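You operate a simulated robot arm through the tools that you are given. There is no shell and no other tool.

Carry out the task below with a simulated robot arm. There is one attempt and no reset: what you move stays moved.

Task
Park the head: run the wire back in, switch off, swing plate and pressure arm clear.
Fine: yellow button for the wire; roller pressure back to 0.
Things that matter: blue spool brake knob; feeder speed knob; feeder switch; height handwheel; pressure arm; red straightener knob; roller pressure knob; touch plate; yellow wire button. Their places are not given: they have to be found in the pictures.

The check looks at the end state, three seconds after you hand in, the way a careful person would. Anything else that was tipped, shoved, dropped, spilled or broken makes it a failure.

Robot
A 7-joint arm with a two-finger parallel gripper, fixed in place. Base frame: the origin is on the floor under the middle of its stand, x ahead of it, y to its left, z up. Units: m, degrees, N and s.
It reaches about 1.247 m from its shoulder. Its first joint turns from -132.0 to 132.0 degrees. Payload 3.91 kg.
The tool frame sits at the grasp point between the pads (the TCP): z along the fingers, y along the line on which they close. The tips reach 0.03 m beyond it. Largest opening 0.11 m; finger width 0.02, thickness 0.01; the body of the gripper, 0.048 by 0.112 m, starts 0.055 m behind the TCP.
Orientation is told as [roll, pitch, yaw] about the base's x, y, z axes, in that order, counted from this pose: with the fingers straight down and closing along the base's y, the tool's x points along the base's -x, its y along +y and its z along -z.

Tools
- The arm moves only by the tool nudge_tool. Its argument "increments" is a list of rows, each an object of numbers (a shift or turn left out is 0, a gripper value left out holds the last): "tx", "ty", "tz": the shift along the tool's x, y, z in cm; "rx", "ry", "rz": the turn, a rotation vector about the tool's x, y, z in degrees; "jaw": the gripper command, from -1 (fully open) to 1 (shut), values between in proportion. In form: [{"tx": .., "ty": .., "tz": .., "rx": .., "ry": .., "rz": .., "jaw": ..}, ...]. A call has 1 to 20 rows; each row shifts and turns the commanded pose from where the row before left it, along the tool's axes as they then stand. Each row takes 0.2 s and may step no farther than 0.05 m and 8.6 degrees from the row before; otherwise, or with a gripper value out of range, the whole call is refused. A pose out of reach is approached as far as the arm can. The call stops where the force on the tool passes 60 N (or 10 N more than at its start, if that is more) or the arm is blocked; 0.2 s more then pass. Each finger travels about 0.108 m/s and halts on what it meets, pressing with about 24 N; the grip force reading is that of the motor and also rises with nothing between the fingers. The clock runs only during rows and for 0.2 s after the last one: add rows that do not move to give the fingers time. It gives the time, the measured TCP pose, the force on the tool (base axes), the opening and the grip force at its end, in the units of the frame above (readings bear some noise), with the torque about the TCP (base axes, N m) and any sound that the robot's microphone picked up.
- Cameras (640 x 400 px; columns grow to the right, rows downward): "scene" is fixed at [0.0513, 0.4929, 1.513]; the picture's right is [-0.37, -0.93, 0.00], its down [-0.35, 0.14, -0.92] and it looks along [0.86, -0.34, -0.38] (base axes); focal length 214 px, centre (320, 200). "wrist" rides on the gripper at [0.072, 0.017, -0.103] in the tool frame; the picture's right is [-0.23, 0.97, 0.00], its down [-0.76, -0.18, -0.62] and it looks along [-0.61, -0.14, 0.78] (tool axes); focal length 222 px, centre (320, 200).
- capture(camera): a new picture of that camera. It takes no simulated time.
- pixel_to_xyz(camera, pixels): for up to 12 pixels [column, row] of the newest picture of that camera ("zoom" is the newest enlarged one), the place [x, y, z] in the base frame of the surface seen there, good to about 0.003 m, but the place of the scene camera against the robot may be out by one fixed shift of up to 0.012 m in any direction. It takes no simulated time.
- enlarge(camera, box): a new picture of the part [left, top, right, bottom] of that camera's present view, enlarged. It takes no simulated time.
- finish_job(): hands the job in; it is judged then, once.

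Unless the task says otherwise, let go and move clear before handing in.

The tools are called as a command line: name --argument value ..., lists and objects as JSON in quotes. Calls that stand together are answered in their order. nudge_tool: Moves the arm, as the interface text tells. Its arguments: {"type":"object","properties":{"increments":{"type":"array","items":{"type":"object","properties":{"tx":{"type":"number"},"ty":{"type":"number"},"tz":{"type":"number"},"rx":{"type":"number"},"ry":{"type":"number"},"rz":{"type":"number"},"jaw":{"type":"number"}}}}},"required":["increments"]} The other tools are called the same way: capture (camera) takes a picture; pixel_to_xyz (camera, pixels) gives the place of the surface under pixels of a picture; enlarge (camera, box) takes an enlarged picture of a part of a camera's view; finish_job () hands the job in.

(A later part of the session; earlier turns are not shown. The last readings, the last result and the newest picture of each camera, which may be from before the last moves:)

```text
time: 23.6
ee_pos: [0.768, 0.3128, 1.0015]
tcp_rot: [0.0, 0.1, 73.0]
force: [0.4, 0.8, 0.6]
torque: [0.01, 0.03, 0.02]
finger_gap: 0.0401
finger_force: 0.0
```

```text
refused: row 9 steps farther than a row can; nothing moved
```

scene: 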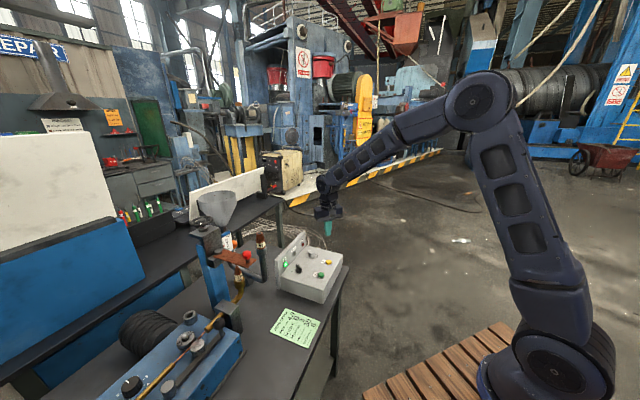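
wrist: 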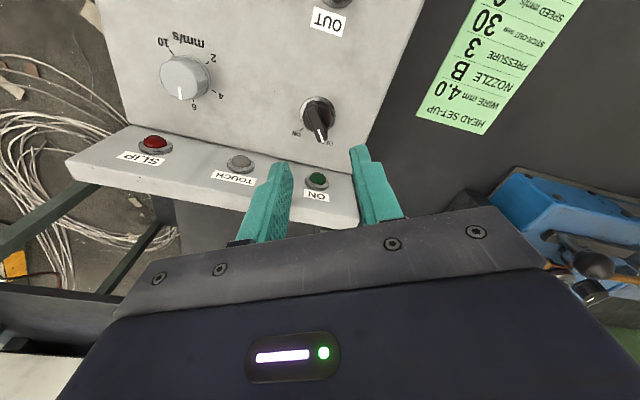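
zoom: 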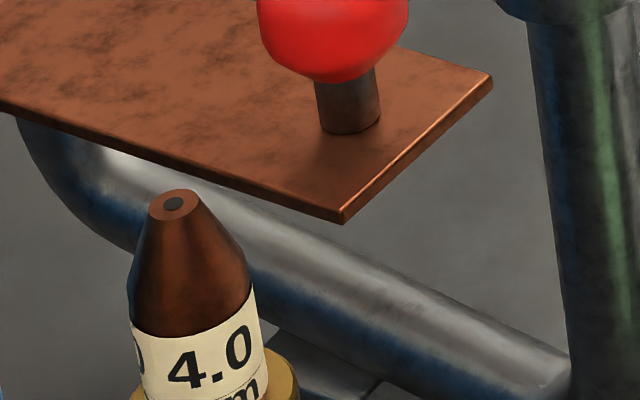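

nudge_tool --increments '[{"tz": -4.9, "rz": 8}, {"tz": -4.9, "rz": 8}, {"tz": -4.9, "rz": 8}, {"tz": -4.9, "rz": 8}, {"tz": -4.9, "rz": 8}, {"tz": -4.9, "rz": 8}, {"rz": 8}, {"rz": 8}, {"rz": 8.5}, {"tx": 4.9}, {"tx": 4.9}, {"tx": 4.9}, {"tx": 4.9}, {"tx": 4.9}, {"tx": 4.9}, {"tx": 4.9}, {}]'

```text
time: 27.2
ee_pos: [0.4297, 0.3071, 1.2969]
tcp_rot: [0.0, 0.0, 0.5]
force: [0.3, -0.1, 1.1]
torque: [0.0, 0.02, -0.04]
finger_gap: 0.0402
finger_force: 0.0
```

At (0.43,0.307,1.297) with yaw near 0. I'll go +y and then down over the feeder for a close look at the knob.

nudge_tool --increments '[{"ty": 4.8}, {"ty": 4.8}, {"ty": 4.8}, {"ty": 4.8}, {"ty": 4.8}, {"ty": 4.8}, {"ty": 4.8}, {"ty": 4.8}, {"ty": 4.8}, {"ty": 4.8}, {"tz": 4.9, "jaw": -0.2}, {"tz": 4.9}, {"tz": 4.9}, {}]'

capture --camera "wrist"

capture --camera "scene"

```text
time: 30.2
ee_pos: [0.4247, 0.7902, 1.1484]
tcp_rot: [-0.1, 0.0, 0.5]
force: [0.3, 0.0, 0.3]
torque: [-0.02, 0.01, 0.01]
finger_gap: 0.0659
finger_force: 0.1
```

```text
taken
```

wrist: 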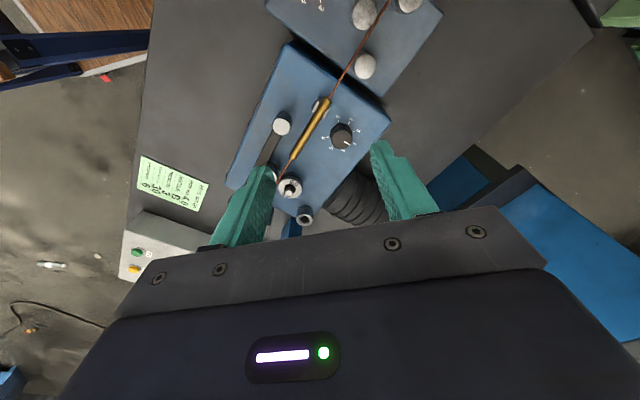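

```text
taken
```

scene: 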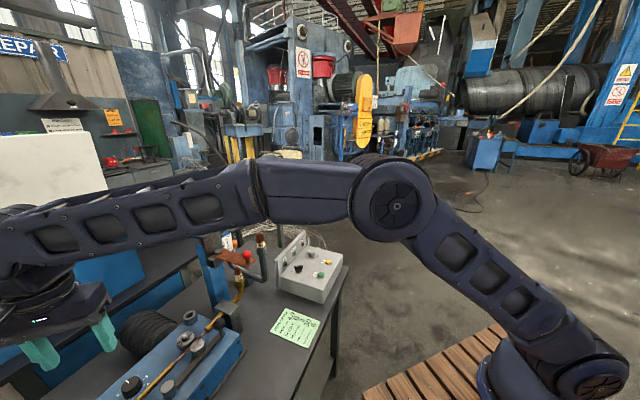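

The knob is at (342,135) with its mark at 3. I'll enlarge and measure.

enlarge --camera "wrist" --box '[290, 85, 410, 185]'

pixel_to_xyz --camera "wrist" --pixels '[[342, 135], [342, 128], [334, 136], [352, 136], [342, 146], [323, 108], [300, 146], [360, 115], [330, 165], [281, 123], [290, 187], [363, 65]]'

```text
4.00 times, centred on (350, 135) of wrist
```

zoom: 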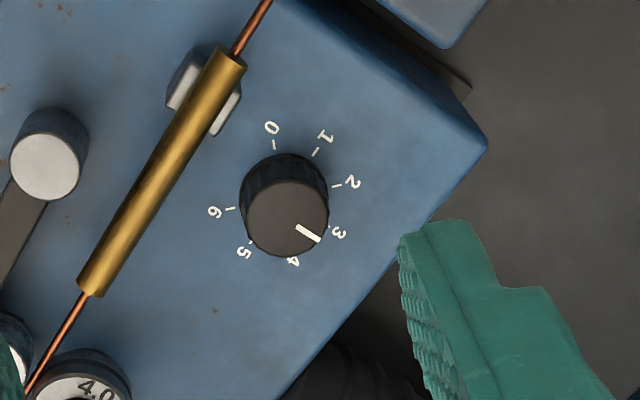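

```text
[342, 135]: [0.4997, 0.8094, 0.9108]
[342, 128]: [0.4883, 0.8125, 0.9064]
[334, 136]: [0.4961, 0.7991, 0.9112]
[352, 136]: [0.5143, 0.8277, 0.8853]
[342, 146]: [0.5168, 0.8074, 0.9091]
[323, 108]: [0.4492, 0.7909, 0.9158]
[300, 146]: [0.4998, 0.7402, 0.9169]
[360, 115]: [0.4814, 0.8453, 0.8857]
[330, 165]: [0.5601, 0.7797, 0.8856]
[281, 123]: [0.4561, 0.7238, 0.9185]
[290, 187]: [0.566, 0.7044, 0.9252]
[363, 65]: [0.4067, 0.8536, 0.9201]
```

The knob's top is at zoom (287,218) and the ticks 0 (274,145) to 6 (230,209) are visible. I'll measure these.

pixel_to_xyz --camera "zoom" --pixels '[[287, 218], [250, 217], [324, 217], [287, 184], [287, 250], [274, 145], [316, 152], [336, 185], [230, 209], [250, 242], [298, 228], [318, 239]]'

pixel_to_xyz --camera "wrist" --pixels '[[368, 0], [362, 14], [408, 3], [305, 214], [400, 180], [345, 200], [250, 180], [323, 95]]'

```text
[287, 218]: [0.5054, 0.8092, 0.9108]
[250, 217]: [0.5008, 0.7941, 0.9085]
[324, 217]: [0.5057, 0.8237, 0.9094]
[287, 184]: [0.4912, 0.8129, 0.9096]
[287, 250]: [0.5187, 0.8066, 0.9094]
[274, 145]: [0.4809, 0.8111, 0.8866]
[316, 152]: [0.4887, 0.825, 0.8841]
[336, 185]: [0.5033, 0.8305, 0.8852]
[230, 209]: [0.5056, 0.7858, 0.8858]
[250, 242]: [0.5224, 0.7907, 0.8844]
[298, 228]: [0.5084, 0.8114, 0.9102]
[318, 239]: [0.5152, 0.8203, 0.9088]
```

```text
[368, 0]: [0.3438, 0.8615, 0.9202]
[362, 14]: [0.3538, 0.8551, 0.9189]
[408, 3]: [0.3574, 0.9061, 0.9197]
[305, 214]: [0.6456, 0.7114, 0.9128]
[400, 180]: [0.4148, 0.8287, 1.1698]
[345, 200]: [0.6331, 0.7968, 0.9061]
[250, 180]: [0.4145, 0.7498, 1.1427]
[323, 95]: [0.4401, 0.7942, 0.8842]
```

Knob centre about (0.505,0.809), top z 0.911, diameter ~3.3 cm, ticks 45° apart with 0 at about 180° and the mark at 45°; the tube is 5.2 cm away. I'll move over it with yaw −10°, jaws at 5.5 cm.

nudge_tool --increments '[{"tx": -4.0, "ty": 0.95, "jaw": 0.0}, {"tx": -4.0, "ty": 0.95}, {"rz": 8}, {"rz": 2.5}, {"tz": 4.9}, {"tz": 4.9}, {"tz": 4.9}, {"tz": 3}, {}]'

capture --camera "wrist"

enlarge --camera "scene" --box '[80, 280, 260, 400]'

```text
time: 32.2
ee_pos: [0.5045, 0.8088, 0.9712]
tcp_rot: [0.0, 0.0, -10.0]
force: [0.1, 0.3, 0.2]
torque: [-0.02, 0.0, 0.04]
finger_gap: 0.0547
finger_force: 0.0
```

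```text
taken
```

wrist: 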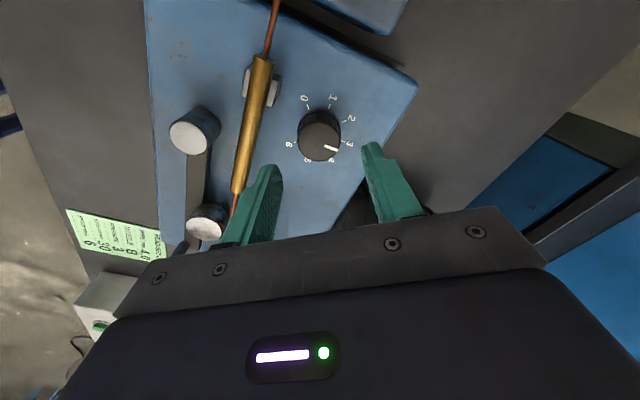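

```text
3.33 times, centred on (170, 340) of scene
```

zoom: 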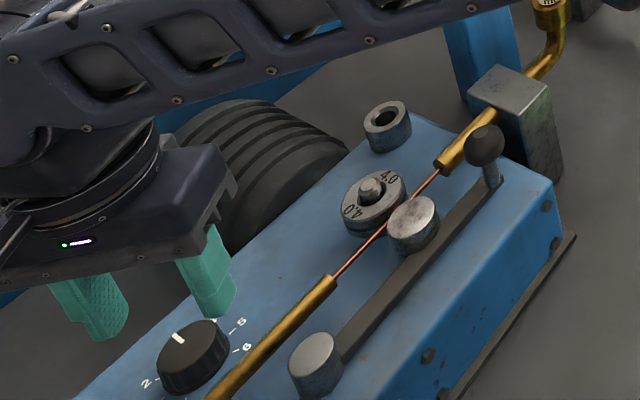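

The knob at (319,140) is centred between the fingers. I'll check the scene for the forearm's clearance from the head before going down.

capture --camera "scene"

pixel_to_xyz --camera "scene" --pixels '[[100, 295], [160, 275], [220, 260], [250, 240], [300, 230], [210, 230], [225, 215]]'

pixel_to_xyz --camera "wrist" --pixels '[[319, 145], [304, 145], [338, 145], [318, 128], [320, 158], [270, 170], [370, 148]]'

```text
taken
```

scene: 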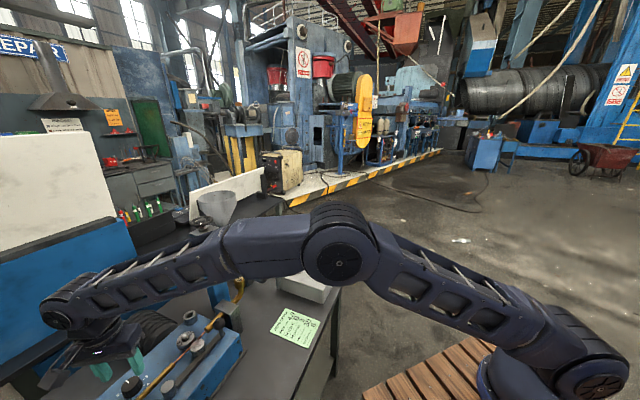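

```text
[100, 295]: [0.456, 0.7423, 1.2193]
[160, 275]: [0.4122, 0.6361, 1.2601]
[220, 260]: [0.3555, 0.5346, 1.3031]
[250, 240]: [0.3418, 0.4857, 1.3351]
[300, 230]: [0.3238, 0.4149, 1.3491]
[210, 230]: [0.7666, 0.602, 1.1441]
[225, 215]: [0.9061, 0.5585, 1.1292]
```

```text
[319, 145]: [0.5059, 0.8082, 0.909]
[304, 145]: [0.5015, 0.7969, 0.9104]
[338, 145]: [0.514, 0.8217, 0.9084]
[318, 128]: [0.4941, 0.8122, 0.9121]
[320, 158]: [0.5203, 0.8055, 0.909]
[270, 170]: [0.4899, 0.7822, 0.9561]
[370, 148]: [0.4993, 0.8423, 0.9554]
```

Forearm is well clear of the head. I'll go down to z≈0.92, close on the knob, and read.

nudge_tool --increments '[{"tx": -0.25, "ty": 0.05, "tz": 3.0}, {"tz": 1.5}, {"tz": 0.5}, {"jaw": 1}, {}, {}]'

capture --camera "wrist"

```text
time: 33.6
ee_pos: [0.5072, 0.808, 0.921]
tcp_rot: [-0.1, 0.0, -10.0]
force: [-7.5, -23.6, -3.9]
torque: [-0.84, 0.08, 0.06]
finger_gap: 0.0365
finger_force: 44.2
```

```text
taken
```

wrist: 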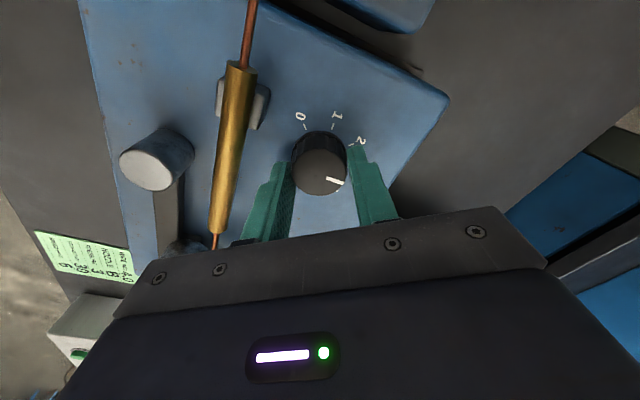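

Held at 36.5 mm but with 24 N toward −y, so I'll shift about 1 mm that way to relieve it.

nudge_tool --increments '[{"ty": -0.12, "tx": 0.02}, {}]'

```text
time: 34.2
ee_pos: [0.5066, 0.8081, 0.9203]
tcp_rot: [-0.1, 0.1, -10.1]
force: [1.8, -8.0, -13.3]
torque: [0.11, 0.33, 0.0]
finger_gap: 0.0367
finger_force: 45.0
```

Side load dropped to 8 N. I'll begin turning counter-clockwise.

nudge_tool --increments '[{"ty": -0.04, "rz": -8}, {"rz": -8}, {"rz": -8}, {"rz": -8}]'

capture --camera "wrist"

```text
time: 35.2
ee_pos: [0.5053, 0.809, 0.9204]
tcp_rot: [0.1, 0.0, 22.2]
force: [1.2, 23.0, -20.4]
torque: [0.83, -0.73, -0.04]
finger_gap: 0.0361
finger_force: 45.3
```

```text
taken
```

wrist: 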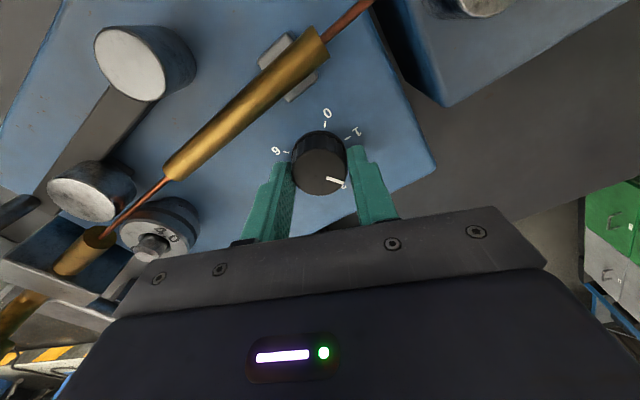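

The knob's mark is turning with the fingers (yaw 22°). I'll ease 1 mm toward +y and a little down to relieve load and continue.

nudge_tool --increments '[{"tx": -0.03, "ty": 0.09, "tz": 0.07}, {"rz": -8}, {"rz": -8}, {"rz": -8}]'

```text
time: 36.2
ee_pos: [0.505, 0.809, 0.9216]
tcp_rot: [-0.1, 0.0, 46.1]
force: [-5.2, 15.6, -8.3]
torque: [0.45, 0.03, -0.04]
finger_gap: 0.0359
finger_force: 45.2
```

Turning smoothly (yaw 46°, loads ~16 N). Continuing with a slight correction.

nudge_tool --increments '[{"tx": -0.03, "ty": 0.07}, {"rz": -8}, {"rz": -8}, {"rz": -8}, {"rz": -8}]'

capture --camera "wrist"

```text
time: 37.4
ee_pos: [0.5052, 0.8104, 0.9218]
tcp_rot: [0.0, -0.1, 78.2]
force: [-16.4, 18.7, 1.1]
torque: [1.36, 0.4, -0.03]
finger_gap: 0.0363
finger_force: 45.0
```

```text
taken
```

wrist: 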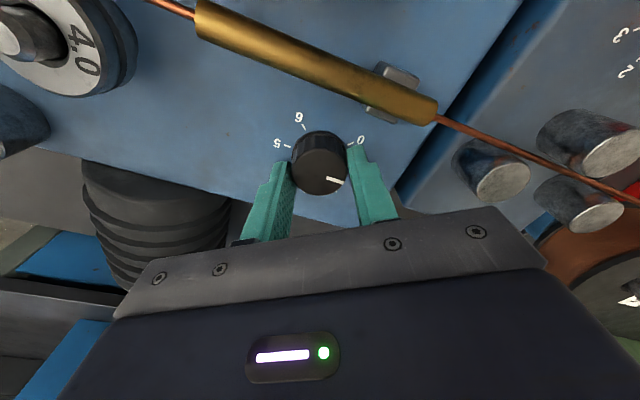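

88° turned so far; the 0 label is at (362,140). I'll relieve the side load and continue by another 32°.

nudge_tool --increments '[{"tx": -0.07, "ty": 0.09}, {"rz": -8}, {"rz": -8}, {"rz": -8}, {"rz": -8}]'

capture --camera "wrist"

```text
time: 38.6
ee_pos: [0.5035, 0.8109, 0.9202]
tcp_rot: [0.1, 0.1, 110.1]
force: [-27.4, 3.9, 9.1]
torque: [-0.47, 1.07, -0.03]
finger_gap: 0.0365
finger_force: 44.7
```

```text
taken
```

wrist: 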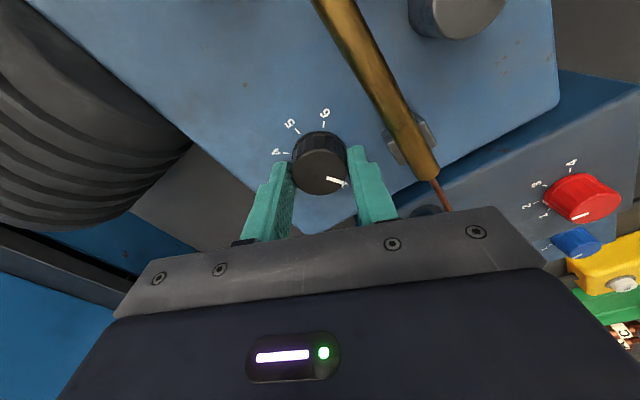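

At yaw 110 (120° turned), 27 N toward −x. I'll relieve and do the last 15°.

nudge_tool --increments '[{"tx": -0.06, "ty": 0.1}, {"rz": -8}, {"rz": -7}, {}]'

enlarge --camera "wrist" --box '[240, 90, 400, 210]'

enlarge --camera "scene" --box '[60, 300, 220, 400]'

```text
time: 39.6
ee_pos: [0.504, 0.8101, 0.9211]
tcp_rot: [0.0, 0.0, 125.0]
force: [-26.1, -3.2, 11.0]
torque: [-0.2, 0.72, -0.69]
finger_gap: 0.0361
finger_force: 44.5
```

```text
3.33 times, centred on (320, 150) of wrist
```

zoom: 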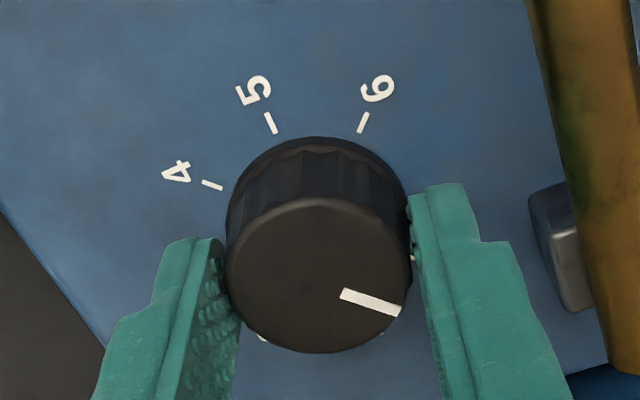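

```text
4.00 times, centred on (140, 350) of scene
```

zoom: 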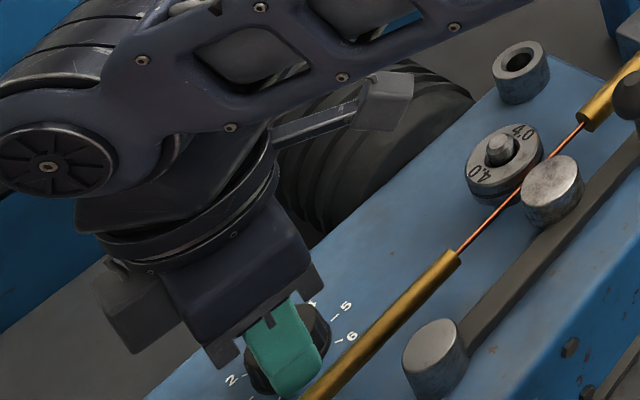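

A torque of −0.69 N m suggests the stop at 0 was reached. I'll open the jaws slightly, rise, and check the mark.

nudge_tool --increments '[{"jaw": 0.0}, {}, {"tz": -2}, {"tz": -4}, {"tz": -4}, {}]'

capture --camera "wrist"

enlarge --camera "wrist" --box '[260, 60, 400, 180]'

```text
time: 41.0
ee_pos: [0.5044, 0.81, 1.0208]
tcp_rot: [0.0, 0.0, 125.0]
force: [0.6, 1.6, -0.5]
torque: [0.02, 0.0, -0.04]
finger_gap: 0.0552
finger_force: 0.1
```

```text
taken
```

wrist: 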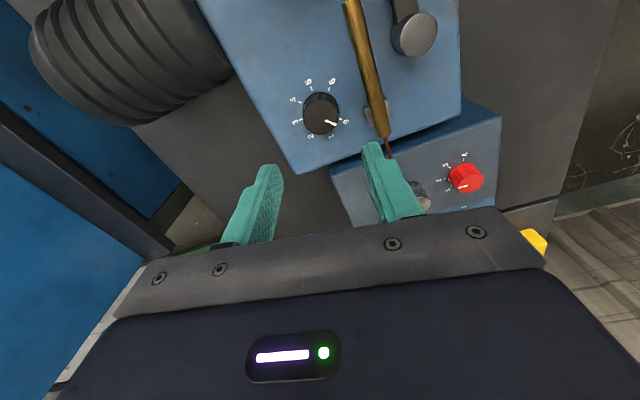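

```text
3.33 times, centred on (330, 120) of wrist
```

zoom: 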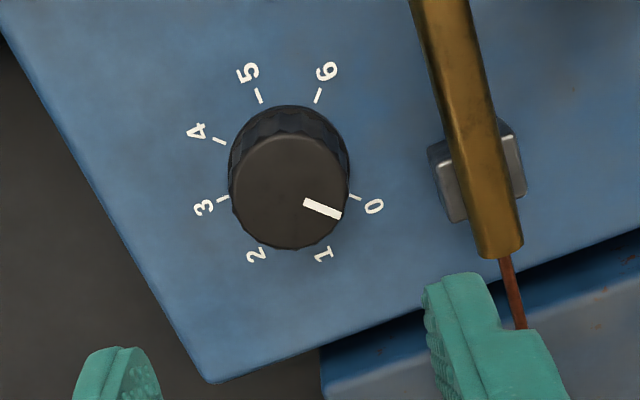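

The mark now points near 0. I'll measure it in base coordinates for accuracy.

pixel_to_xyz --camera "zoom" --pixels '[[307, 203], [337, 213], [291, 194], [240, 192], [345, 198], [290, 143], [291, 240], [355, 197], [222, 199], [318, 95], [259, 96], [218, 141]]'

```text
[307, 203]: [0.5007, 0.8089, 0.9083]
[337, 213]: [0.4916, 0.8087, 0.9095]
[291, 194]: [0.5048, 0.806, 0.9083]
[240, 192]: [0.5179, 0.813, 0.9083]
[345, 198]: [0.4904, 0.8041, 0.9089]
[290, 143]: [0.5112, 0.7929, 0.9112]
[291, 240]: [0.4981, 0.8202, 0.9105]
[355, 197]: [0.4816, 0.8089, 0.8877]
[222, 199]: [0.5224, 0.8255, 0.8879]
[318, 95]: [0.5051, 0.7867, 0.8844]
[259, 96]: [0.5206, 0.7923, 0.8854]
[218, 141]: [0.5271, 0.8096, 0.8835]
```

The mark lies at about 181°, in line with tick 0 at 180°, so the pressure is at 0. Next I'll rise, turn to yaw 45 and move back for a look at the pressure arm's ball handle.

nudge_tool --increments '[{"tz": -4.5}, {"tz": -4.5, "rz": 8}, {"tz": -4.0, "rz": 8}, {"rz": 8}, {"rz": 8}, {"rz": 8}, {"rz": 8}, {"rz": 8}, {"rz": 8}, {"rz": 8}, {"rz": 8}, {"tx": 3.82, "ty": -3.02}, {"tx": 3.82, "ty": -3.02}, {"tx": 3.82, "ty": -3.02}, {"tx": 3.82, "ty": -3.02}, {"tx": 3.82, "ty": -3.02}, {"tx": 3.82, "ty": -3.02}, {}]'

capture --camera "wrist"

capture --camera "scene"

```text
time: 44.8
ee_pos: [0.4698, 0.5178, 1.1486]
tcp_rot: [0.0, 0.0, 45.0]
force: [-0.2, 1.0, 0.0]
torque: [0.0, -0.01, -0.01]
finger_gap: 0.0549
finger_force: 0.1
```

```text
taken
```

wrist: 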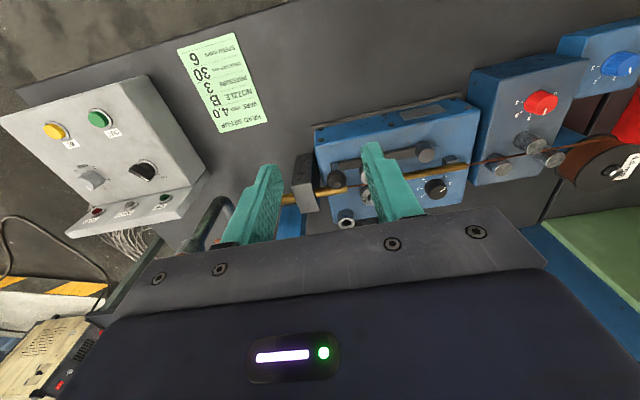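

```text
taken
```

scene: 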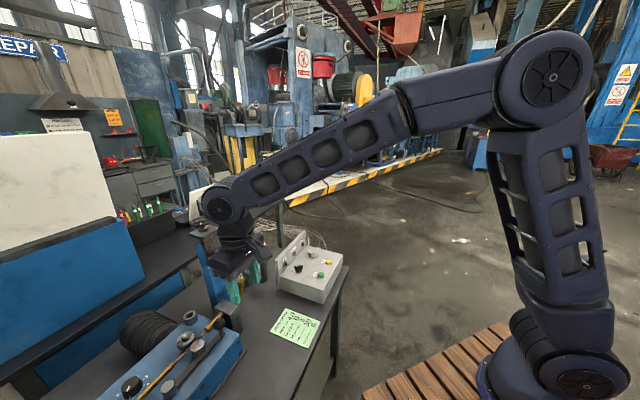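

The ball handle is at (337,178) and the arm bar runs right to its pivot at (424,150). I'll zoom and measure.

enlarge --camera "wrist" --box '[280, 100, 460, 230]'

pixel_to_xyz --camera "wrist" --pixels '[[337, 178], [334, 172], [424, 148], [424, 158], [344, 165], [352, 160], [358, 195], [300, 175], [318, 190], [330, 150], [400, 150], [346, 222]]'

```text
3.08 times, centred on (370, 165) of wrist
```

zoom: 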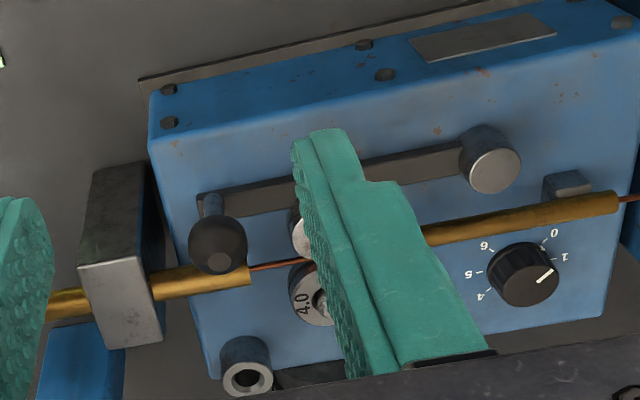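

```text
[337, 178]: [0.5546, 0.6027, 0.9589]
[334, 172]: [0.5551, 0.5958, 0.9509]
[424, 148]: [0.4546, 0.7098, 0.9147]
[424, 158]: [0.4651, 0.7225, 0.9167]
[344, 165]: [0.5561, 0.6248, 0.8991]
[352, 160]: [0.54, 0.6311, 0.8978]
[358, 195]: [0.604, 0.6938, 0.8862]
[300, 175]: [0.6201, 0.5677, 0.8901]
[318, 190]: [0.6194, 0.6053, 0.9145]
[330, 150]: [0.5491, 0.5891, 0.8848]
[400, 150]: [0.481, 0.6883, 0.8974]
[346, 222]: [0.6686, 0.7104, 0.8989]
```

Ball handle centre is about (0.561,0.608,0.946) with radius ~1.5 cm; pivot about (0.460,0.719). I'll narrow the jaws to 4.4 cm and come above the ball at yaw 45 (block and plate stay clear).

nudge_tool --increments '[{"tx": -4.28, "jaw": 0.2}, {"tx": -4.28}, {"tx": -4.28}, {"tz": 4.9}, {"tz": 4.0}, {}]'

capture --camera "wrist"

enlarge --camera "scene" --box '[140, 200, 320, 360]'

```text
time: 46.2
ee_pos: [0.5609, 0.6089, 1.0621]
tcp_rot: [0.0, 0.0, 45.0]
force: [-0.4, 0.8, 0.1]
torque: [0.01, 0.02, -0.01]
finger_gap: 0.044
finger_force: 0.0
```

```text
taken
```

wrist: 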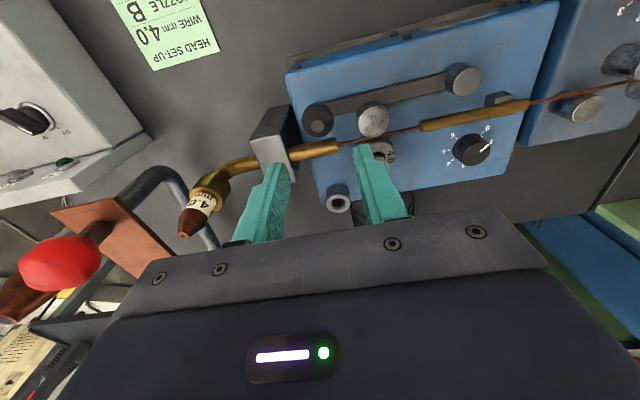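

```text
2.50 times, centred on (230, 280) of scene
```

zoom: 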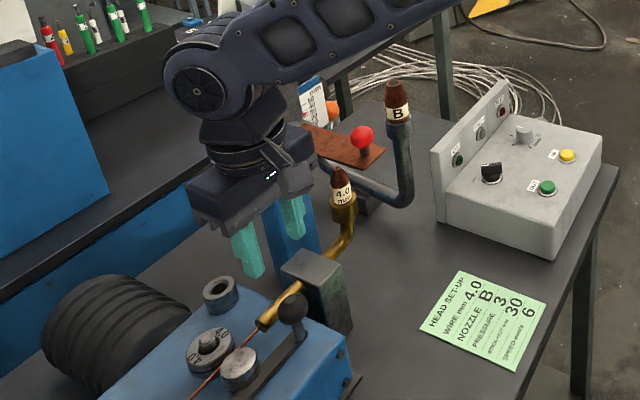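

The ball handle shows at (318,120) and the hand is clear of the plate. I'll measure the ball's exact centre from here.

enlarge --camera "wrist" --box '[270, 70, 430, 210]'

pixel_to_xyz --camera "wrist" --pixels '[[318, 120], [318, 108], [318, 134], [304, 120], [331, 120], [463, 80], [460, 70], [350, 103], [372, 120], [293, 155], [270, 165], [355, 150]]'

```text
2.86 times, centred on (350, 140) of wrist
```

zoom: 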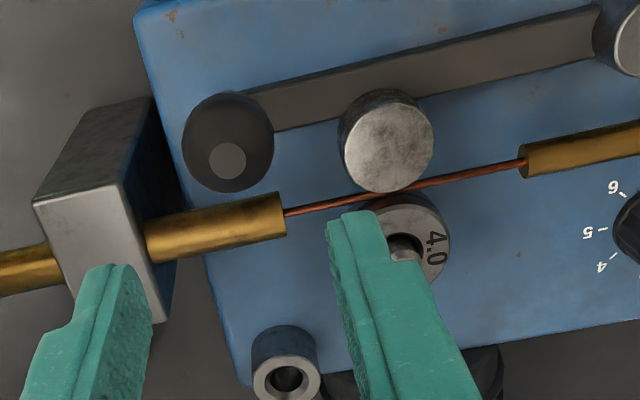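

```text
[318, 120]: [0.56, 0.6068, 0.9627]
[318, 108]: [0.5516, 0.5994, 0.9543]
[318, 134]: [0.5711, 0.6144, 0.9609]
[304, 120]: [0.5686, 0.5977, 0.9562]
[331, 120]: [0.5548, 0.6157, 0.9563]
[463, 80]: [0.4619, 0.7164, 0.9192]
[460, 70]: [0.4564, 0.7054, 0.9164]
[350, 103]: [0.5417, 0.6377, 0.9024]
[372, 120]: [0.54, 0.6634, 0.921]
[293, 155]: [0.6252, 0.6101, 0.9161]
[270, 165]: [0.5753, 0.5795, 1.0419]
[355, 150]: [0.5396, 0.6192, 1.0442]
```

Ball centre is about (0.562,0.607,0.947), under the TCP within 2 mm. I'll lower to z≈0.955 and close on the ball.

nudge_tool --increments '[{"tz": 4.5}, {"tz": 3.5}, {"tz": 2.0}, {"tz": 0.7}, {}]'

capture --camera "wrist"

enlarge --camera "scene" --box '[140, 200, 320, 360]'

```text
time: 47.4
ee_pos: [0.5612, 0.6104, 0.9555]
tcp_rot: [-0.1, 0.0, 45.0]
force: [0.1, -1.1, 0.3]
torque: [0.01, 0.02, -0.02]
finger_gap: 0.0439
finger_force: 0.0
```

```text
taken
```

wrist: 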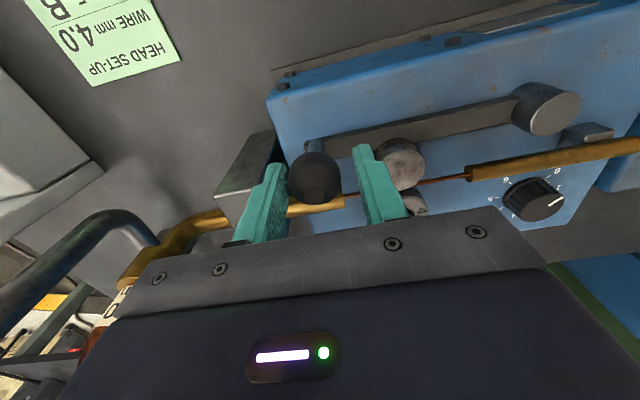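

```text
2.50 times, centred on (230, 280) of scene
```

zoom: 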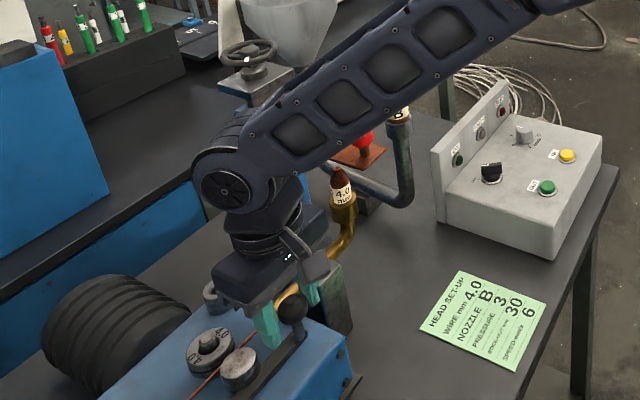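

The ball (316,178) sits close to the left finger, so I'll shift about 3.5 mm that way, then close.

nudge_tool --increments '[{"ty": -0.35}, {"jaw": 1}, {}, {}]'

capture --camera "wrist"

```text
time: 48.4
ee_pos: [0.5642, 0.6092, 0.955]
tcp_rot: [0.0, -0.1, 45.0]
force: [-3.4, 3.5, -1.7]
torque: [0.08, 0.05, 0.06]
finger_gap: 0.0312
finger_force: 45.5
```

```text
taken
```

wrist: 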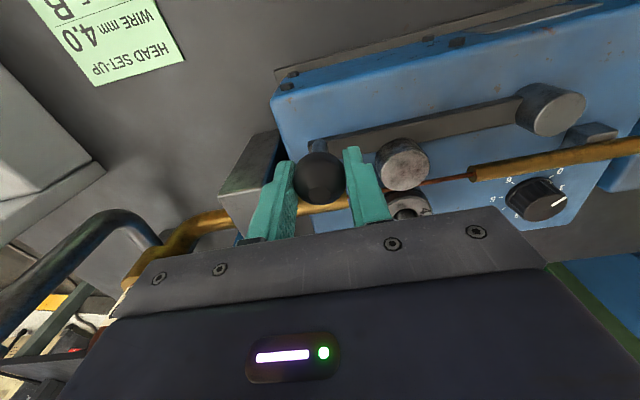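

The ball is held (gap 0.0312) with small forces. I'll swing it about the pivot away from the wire: 6° per row along the arc, three rows first.

nudge_tool --increments '[{"tx": 1.57, "ty": 0.145, "rz": 6}, {"tx": 1.57, "ty": 0.145, "rz": 6}, {"tx": 1.57, "ty": 0.145, "rz": 6}]'

capture --camera "wrist"

```text
time: 49.2
ee_pos: [0.5232, 0.5819, 0.9546]
tcp_rot: [0.0, 0.0, 27.0]
force: [-7.1, 10.6, -1.0]
torque: [0.44, -0.52, 0.2]
finger_gap: 0.0311
finger_force: 44.6
```

```text
taken
```

wrist: 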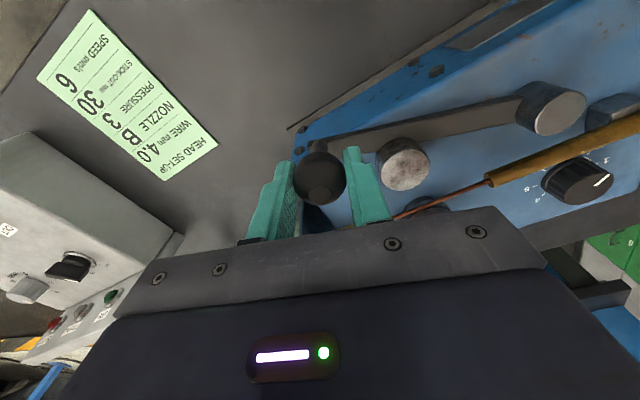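

The arm is swinging with the handle (18° so far), slight inward load. Continue with a bit more inward component.

nudge_tool --increments '[{"tx": 1.57, "ty": 0.2, "rz": 6}, {"tx": 1.57, "ty": 0.18, "rz": 6}, {"tx": 1.57, "ty": 0.16, "rz": 6}, {"tx": 1.57, "ty": 0.16, "rz": 6}]'

capture --camera "wrist"

```text
time: 50.2
ee_pos: [0.4622, 0.5689, 0.9554]
tcp_rot: [0.0, 0.0, 3.0]
force: [-0.6, -7.1, 5.4]
torque: [0.0, -0.5, 0.07]
finger_gap: 0.0312
finger_force: 45.0
```

```text
taken
```

wrist: 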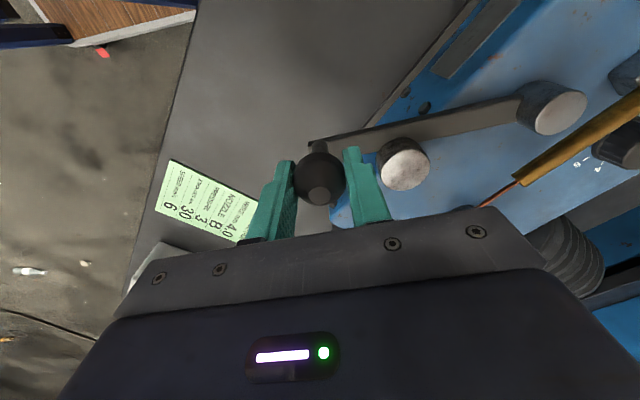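

42° swung; loads still low. Continue three more rows and watch for a stop.

nudge_tool --increments '[{"tx": 1.57, "ty": 0.1, "rz": 6}, {"tx": 1.57, "ty": 0.12, "rz": 6}, {"tx": 1.57, "ty": 0.145, "rz": 6}]'

capture --camera "wrist"

capture --camera "scene"

```text
time: 51.0
ee_pos: [0.4153, 0.5745, 0.9547]
tcp_rot: [-0.1, 0.2, -15.0]
force: [0.7, -0.3, -0.4]
torque: [0.03, 0.14, 0.01]
finger_gap: 0.0001
finger_force: 37.5
```

```text
taken
```

wrist: 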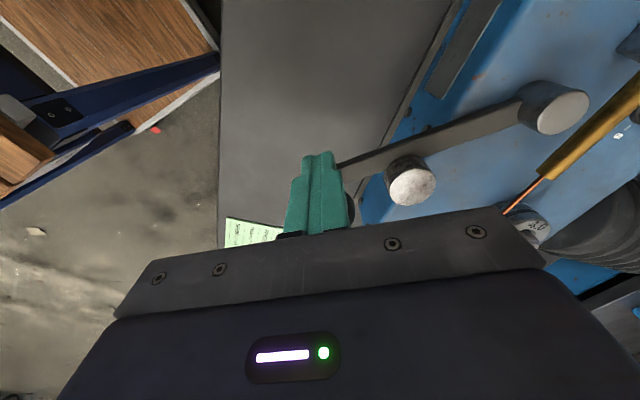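

```text
taken
```

scene: 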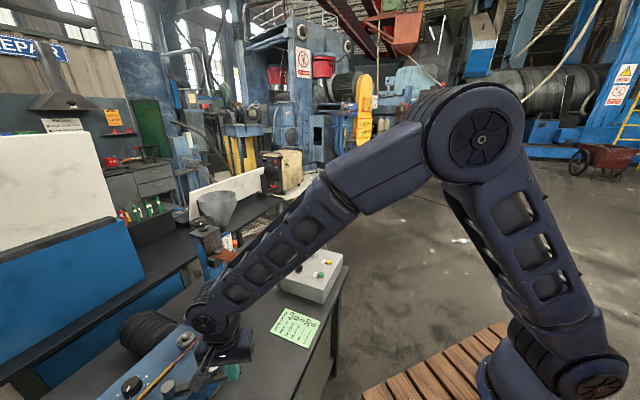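

The fingers slipped off the ball (gap 0) — the arm seems to have met its stop. I'll rise straight up and look at where it rests.

nudge_tool --increments '[{"tz": -3}, {"tz": -4.5}, {"tz": -4.5}, {"tz": -4.5, "tx": 1}, {}]'

capture --camera "wrist"

enlarge --camera "scene" --box '[100, 290, 260, 400]'

```text
time: 52.2
ee_pos: [0.4044, 0.579, 1.1189]
tcp_rot: [0.0, -0.1, -15.1]
force: [-0.2, -1.0, -0.6]
torque: [0.0, 0.0, 0.0]
finger_gap: 0.0004
finger_force: 37.2
```

```text
taken
```

wrist: 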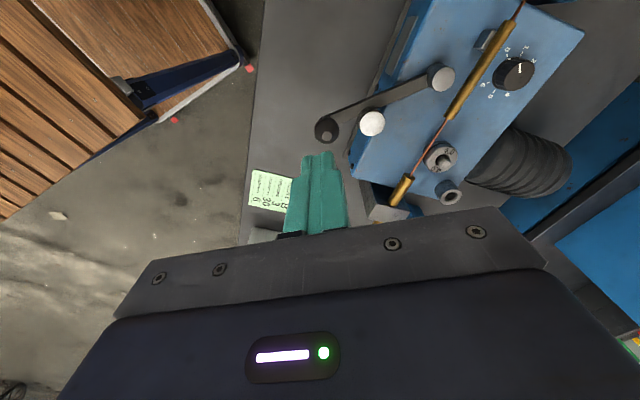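

```text
3.64 times, centred on (180, 345) of scene
```

zoom: 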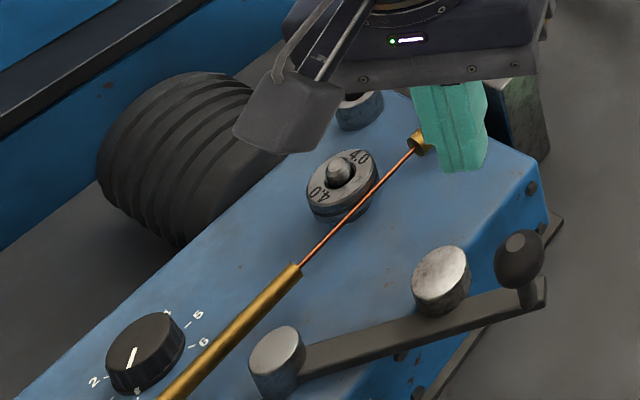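

The pressure arm now points away from the wire, roller (372,123) clear of the wire. I'll measure the handle's angle to judge whether it is at its stop.

pixel_to_xyz --camera "wrist" --pixels '[[327, 128], [325, 136], [441, 76], [372, 123], [352, 112], [400, 90], [405, 180], [440, 158]]'

enlarge --camera "wrist" --box '[300, 20, 540, 210]'

```text
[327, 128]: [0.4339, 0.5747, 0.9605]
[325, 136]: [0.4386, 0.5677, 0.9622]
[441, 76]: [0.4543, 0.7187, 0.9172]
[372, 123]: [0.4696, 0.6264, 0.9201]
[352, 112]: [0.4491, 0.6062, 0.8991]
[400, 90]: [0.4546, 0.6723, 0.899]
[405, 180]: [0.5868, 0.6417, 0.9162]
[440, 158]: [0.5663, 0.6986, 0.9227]
```

```text
2.11 times, centred on (420, 115) of wrist
```

zoom: 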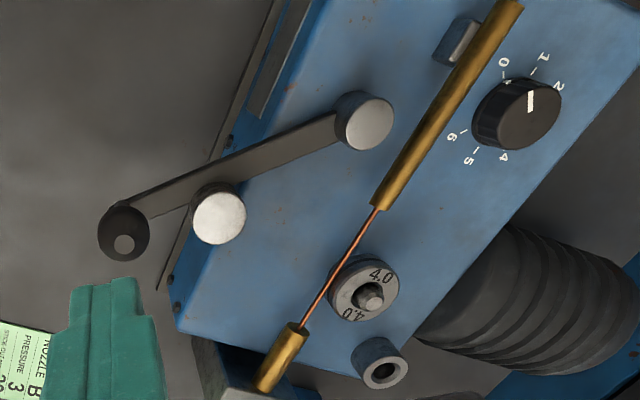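

The handle swung about 50° (from −47° to about −97°). I'll test with the closed fingertips, gently from the +x side, whether it goes any farther or is at its stop.

nudge_tool --increments '[{"rz": -8}, {"rz": -7.1}, {"tx": -4.0, "ty": -0.7}, {"tx": -4.0, "ty": -0.7}, {"tz": 4.9}, {"tz": 4.9}, {"tz": 4.0}, {"tz": 2.5}, {}]'

capture --camera "wrist"

```text
time: 54.2
ee_pos: [0.4868, 0.5614, 0.9537]
tcp_rot: [0.0, -0.1, 0.1]
force: [0.3, 0.2, -0.5]
torque: [0.02, 0.0, -0.01]
finger_gap: 0.0
finger_force: 37.5
```

```text
taken
```

wrist: 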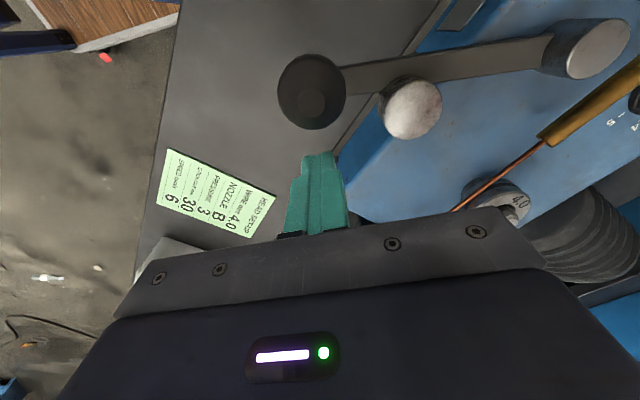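

The ball (312,92) lies directly on the −x side of the closed fingers. I'll push toward −x in small steps.

nudge_tool --increments '[{"tx": 1.2}, {"tx": 0.6}, {"tx": 0.3}, {"tx": 0.3}, {"tx": 0.3}]'

```text
time: 55.4
ee_pos: [0.4647, 0.5624, 0.9558]
tcp_rot: [0.0, -0.1, -0.1]
force: [39.0, 1.1, -5.7]
torque: [0.1, -0.62, -0.12]
finger_gap: 0.0
finger_force: 37.5
```

39 N of resistance with no movement: the pressure arm is at its open stop. I'll back off and rise.

nudge_tool --increments '[{"tx": -1.5}, {"tz": -3}, {"tz": -4.8}, {"tz": -4.8}, {"tz": -4.8}, {"tz": -4.8}, {}]'

capture --camera "wrist"

capture --camera "scene"

```text
time: 57.0
ee_pos: [0.4746, 0.5652, 1.1778]
tcp_rot: [0.0, 0.0, 0.1]
force: [-0.4, 0.2, 0.6]
torque: [-0.03, -0.03, 0.02]
finger_gap: 0.0001
finger_force: 37.9
```

```text
taken
```

wrist: 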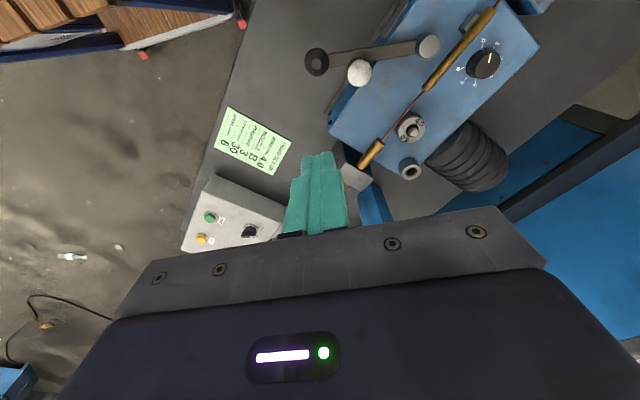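

```text
taken
```

scene: 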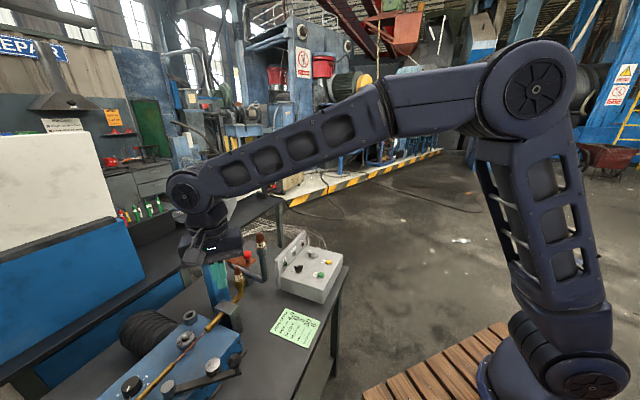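

The feeder side is done. Now I'll take a viewing pose for the touch plate, back and higher.

nudge_tool --increments '[{"tz": -4.8}, {"tz": -4.8}, {"tz": -4.8}, {"tz": -4.8}, {"ty": -4.0}, {"ty": -4.0}, {"tx": -2.0}, {}]'

capture --camera "wrist"

enlarge --camera "scene" --box '[180, 190, 290, 300]'

pixel_to_xyz --camera "zoom" --pixels '[[408, 157], [413, 200], [362, 235], [362, 262], [395, 252], [335, 280], [270, 245], [325, 262], [258, 222], [320, 195], [330, 290], [255, 260]]'

```text
time: 58.8
ee_pos: [0.4942, 0.4822, 1.3725]
tcp_rot: [0.0, 0.0, 0.1]
force: [0.0, -0.4, 0.2]
torque: [-0.02, -0.01, 0.03]
finger_gap: 0.0001
finger_force: 37.6
```

```text
taken
```

wrist: 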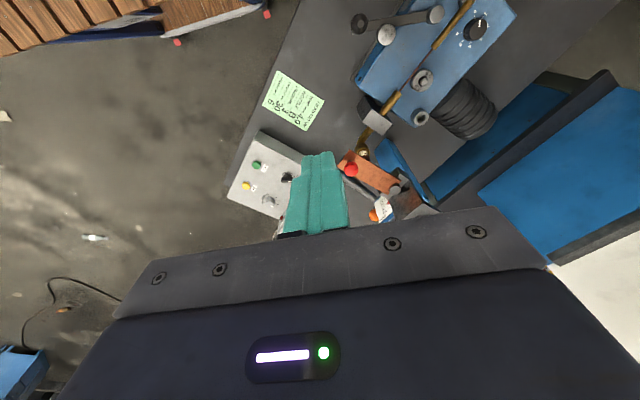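

```text
3.64 times, centred on (235, 245) of scene
```

zoom: 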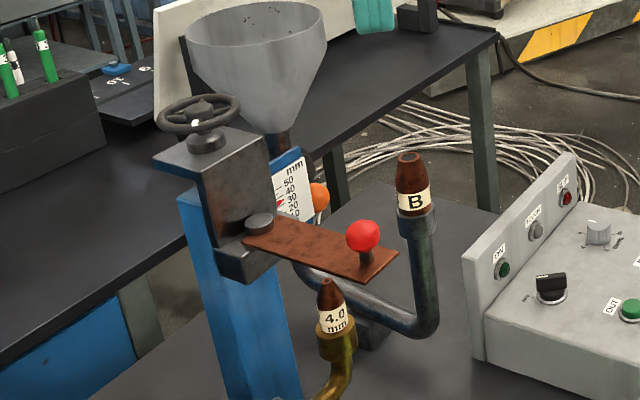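

```text
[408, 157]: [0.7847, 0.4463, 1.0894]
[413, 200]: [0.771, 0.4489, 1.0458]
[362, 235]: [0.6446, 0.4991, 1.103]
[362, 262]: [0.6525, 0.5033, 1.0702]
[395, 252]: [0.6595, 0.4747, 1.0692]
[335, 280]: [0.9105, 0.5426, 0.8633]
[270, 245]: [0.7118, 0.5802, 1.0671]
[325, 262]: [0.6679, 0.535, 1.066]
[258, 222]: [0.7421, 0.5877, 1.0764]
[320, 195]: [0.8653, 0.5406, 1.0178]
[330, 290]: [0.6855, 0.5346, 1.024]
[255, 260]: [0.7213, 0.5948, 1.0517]
```

The plate's ball is at (352,170) in the wrist view; the B nozzle top (z 1.089) stands above plate level (1.066) on the +s side. I'll zoom in to decide the swing direction.

enlarge --camera "wrist" --box '[330, 120, 450, 220]'

enlarge --camera "scene" --box '[195, 205, 265, 275]'

```text
4.00 times, centred on (390, 170) of wrist
```

zoom: 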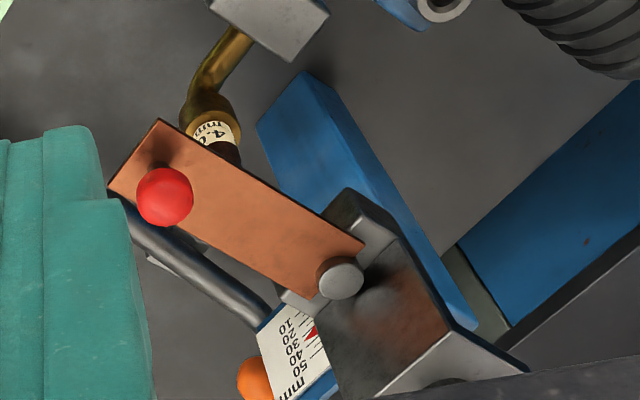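

```text
5.71 times, centred on (230, 240) of scene
```

zoom: 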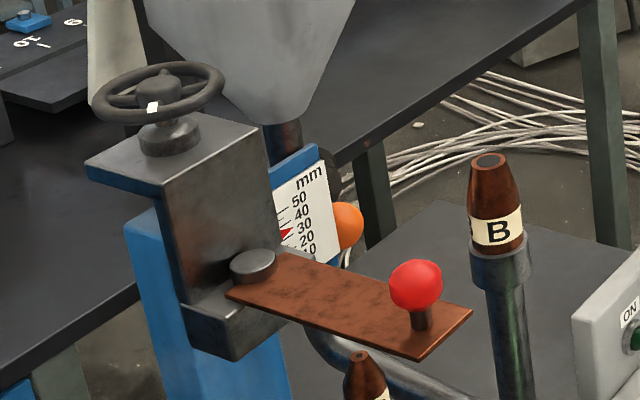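

The scale card and B nozzle are on the counter-clockwise side, while clockwise (over the nozzle bend toward the grey block) is free, so I'll try clockwise first. Measuring ball and plate.

enlarge --camera "wrist" --box '[330, 120, 450, 220]'

pixel_to_xyz --camera "zoom" --pixels '[[165, 195], [165, 172], [165, 222], [140, 197], [190, 197], [340, 275], [157, 122], [112, 188], [355, 245], [310, 295], [345, 200], [220, 150]]'

```text
4.00 times, centred on (390, 170) of wrist
```

zoom: 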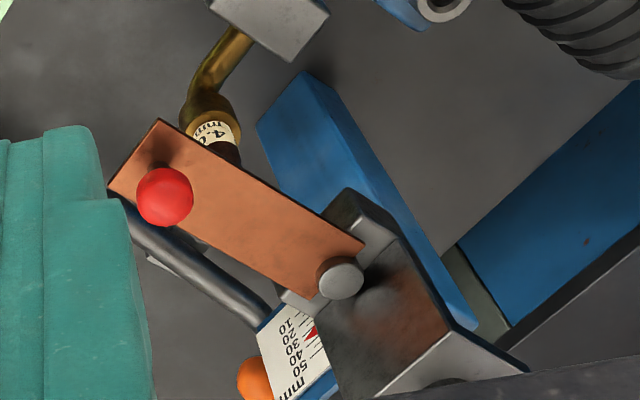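

```text
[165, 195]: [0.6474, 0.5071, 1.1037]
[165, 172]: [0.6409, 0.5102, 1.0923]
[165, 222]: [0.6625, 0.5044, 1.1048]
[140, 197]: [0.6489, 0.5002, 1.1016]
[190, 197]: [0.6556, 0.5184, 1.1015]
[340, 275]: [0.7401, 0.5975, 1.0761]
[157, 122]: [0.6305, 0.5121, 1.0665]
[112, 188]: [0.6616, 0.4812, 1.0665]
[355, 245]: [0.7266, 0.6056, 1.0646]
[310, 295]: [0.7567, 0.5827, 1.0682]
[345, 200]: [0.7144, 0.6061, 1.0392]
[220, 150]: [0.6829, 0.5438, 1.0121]
```

Ball centre about (0.655,0.507,1.092), radius 1.4 cm, pivot about (0.740,0.595), radius of swing 12.2 cm. I'll turn to yaw 45 and come above the ball with jaws at 5 cm.

nudge_tool --increments '[{"rz": -7.5, "jaw": 0.09}, {"rz": -7.5}, {"rz": -7.5}, {"rz": -7.5}, {"rz": -7.5}, {"rz": -7.4}, {"tx": -3.28, "ty": -2.39}, {"tx": -3.28, "ty": -2.39}, {"tx": -3.28, "ty": -2.39}, {"tx": -3.28, "ty": -2.39}, {"tz": 4.8}, {"tz": 4.8}, {"tz": 4.8}, {"tz": 2.0}, {}]'

capture --camera "wrist"

enlarge --camera "scene" --box '[160, 150, 320, 290]'

```text
time: 62.0
ee_pos: [0.6557, 0.511, 1.2067]
tcp_rot: [0.0, 0.0, 45.0]
force: [-0.8, -0.4, 0.8]
torque: [0.03, -0.02, 0.0]
finger_gap: 0.0501
finger_force: 0.0
```

```text
taken
```

wrist: 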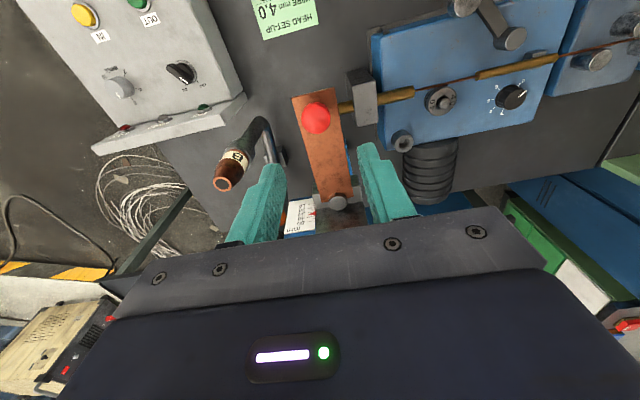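

```text
2.86 times, centred on (240, 220) of scene
```

zoom: 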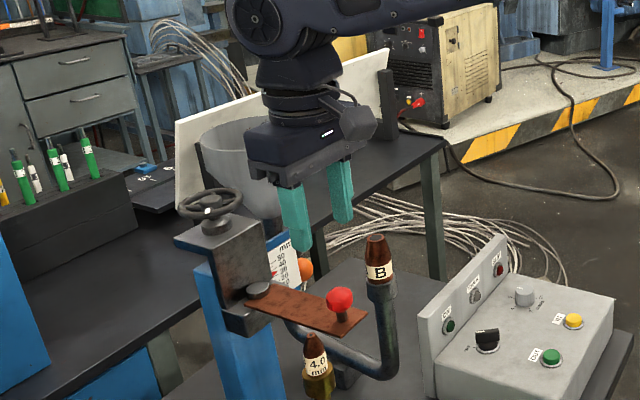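

The ball (317,117) lies centrally between the fingers, ahead. Re-measuring it from this closer pose.

pixel_to_xyz --camera "wrist" --pixels '[[317, 117], [317, 106], [317, 129], [305, 117], [328, 117], [338, 203], [300, 100], [335, 92], [322, 195], [356, 185], [228, 180], [300, 215]]'

enlarge --camera "wrist" --box '[200, 60, 400, 230]'

```text
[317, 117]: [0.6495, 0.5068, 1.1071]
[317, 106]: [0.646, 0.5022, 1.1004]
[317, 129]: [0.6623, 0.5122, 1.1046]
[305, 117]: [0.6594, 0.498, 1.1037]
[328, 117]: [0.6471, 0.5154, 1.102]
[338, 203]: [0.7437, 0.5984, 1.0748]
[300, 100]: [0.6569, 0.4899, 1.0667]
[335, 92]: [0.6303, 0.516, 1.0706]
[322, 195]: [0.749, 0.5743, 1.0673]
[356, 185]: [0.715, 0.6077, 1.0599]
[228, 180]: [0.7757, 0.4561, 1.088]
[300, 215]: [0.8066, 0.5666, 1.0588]
```

```text
2.35 times, centred on (300, 145) of wrist
```

zoom: 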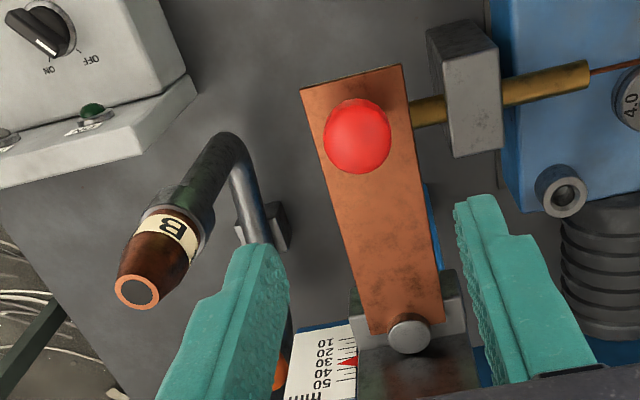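

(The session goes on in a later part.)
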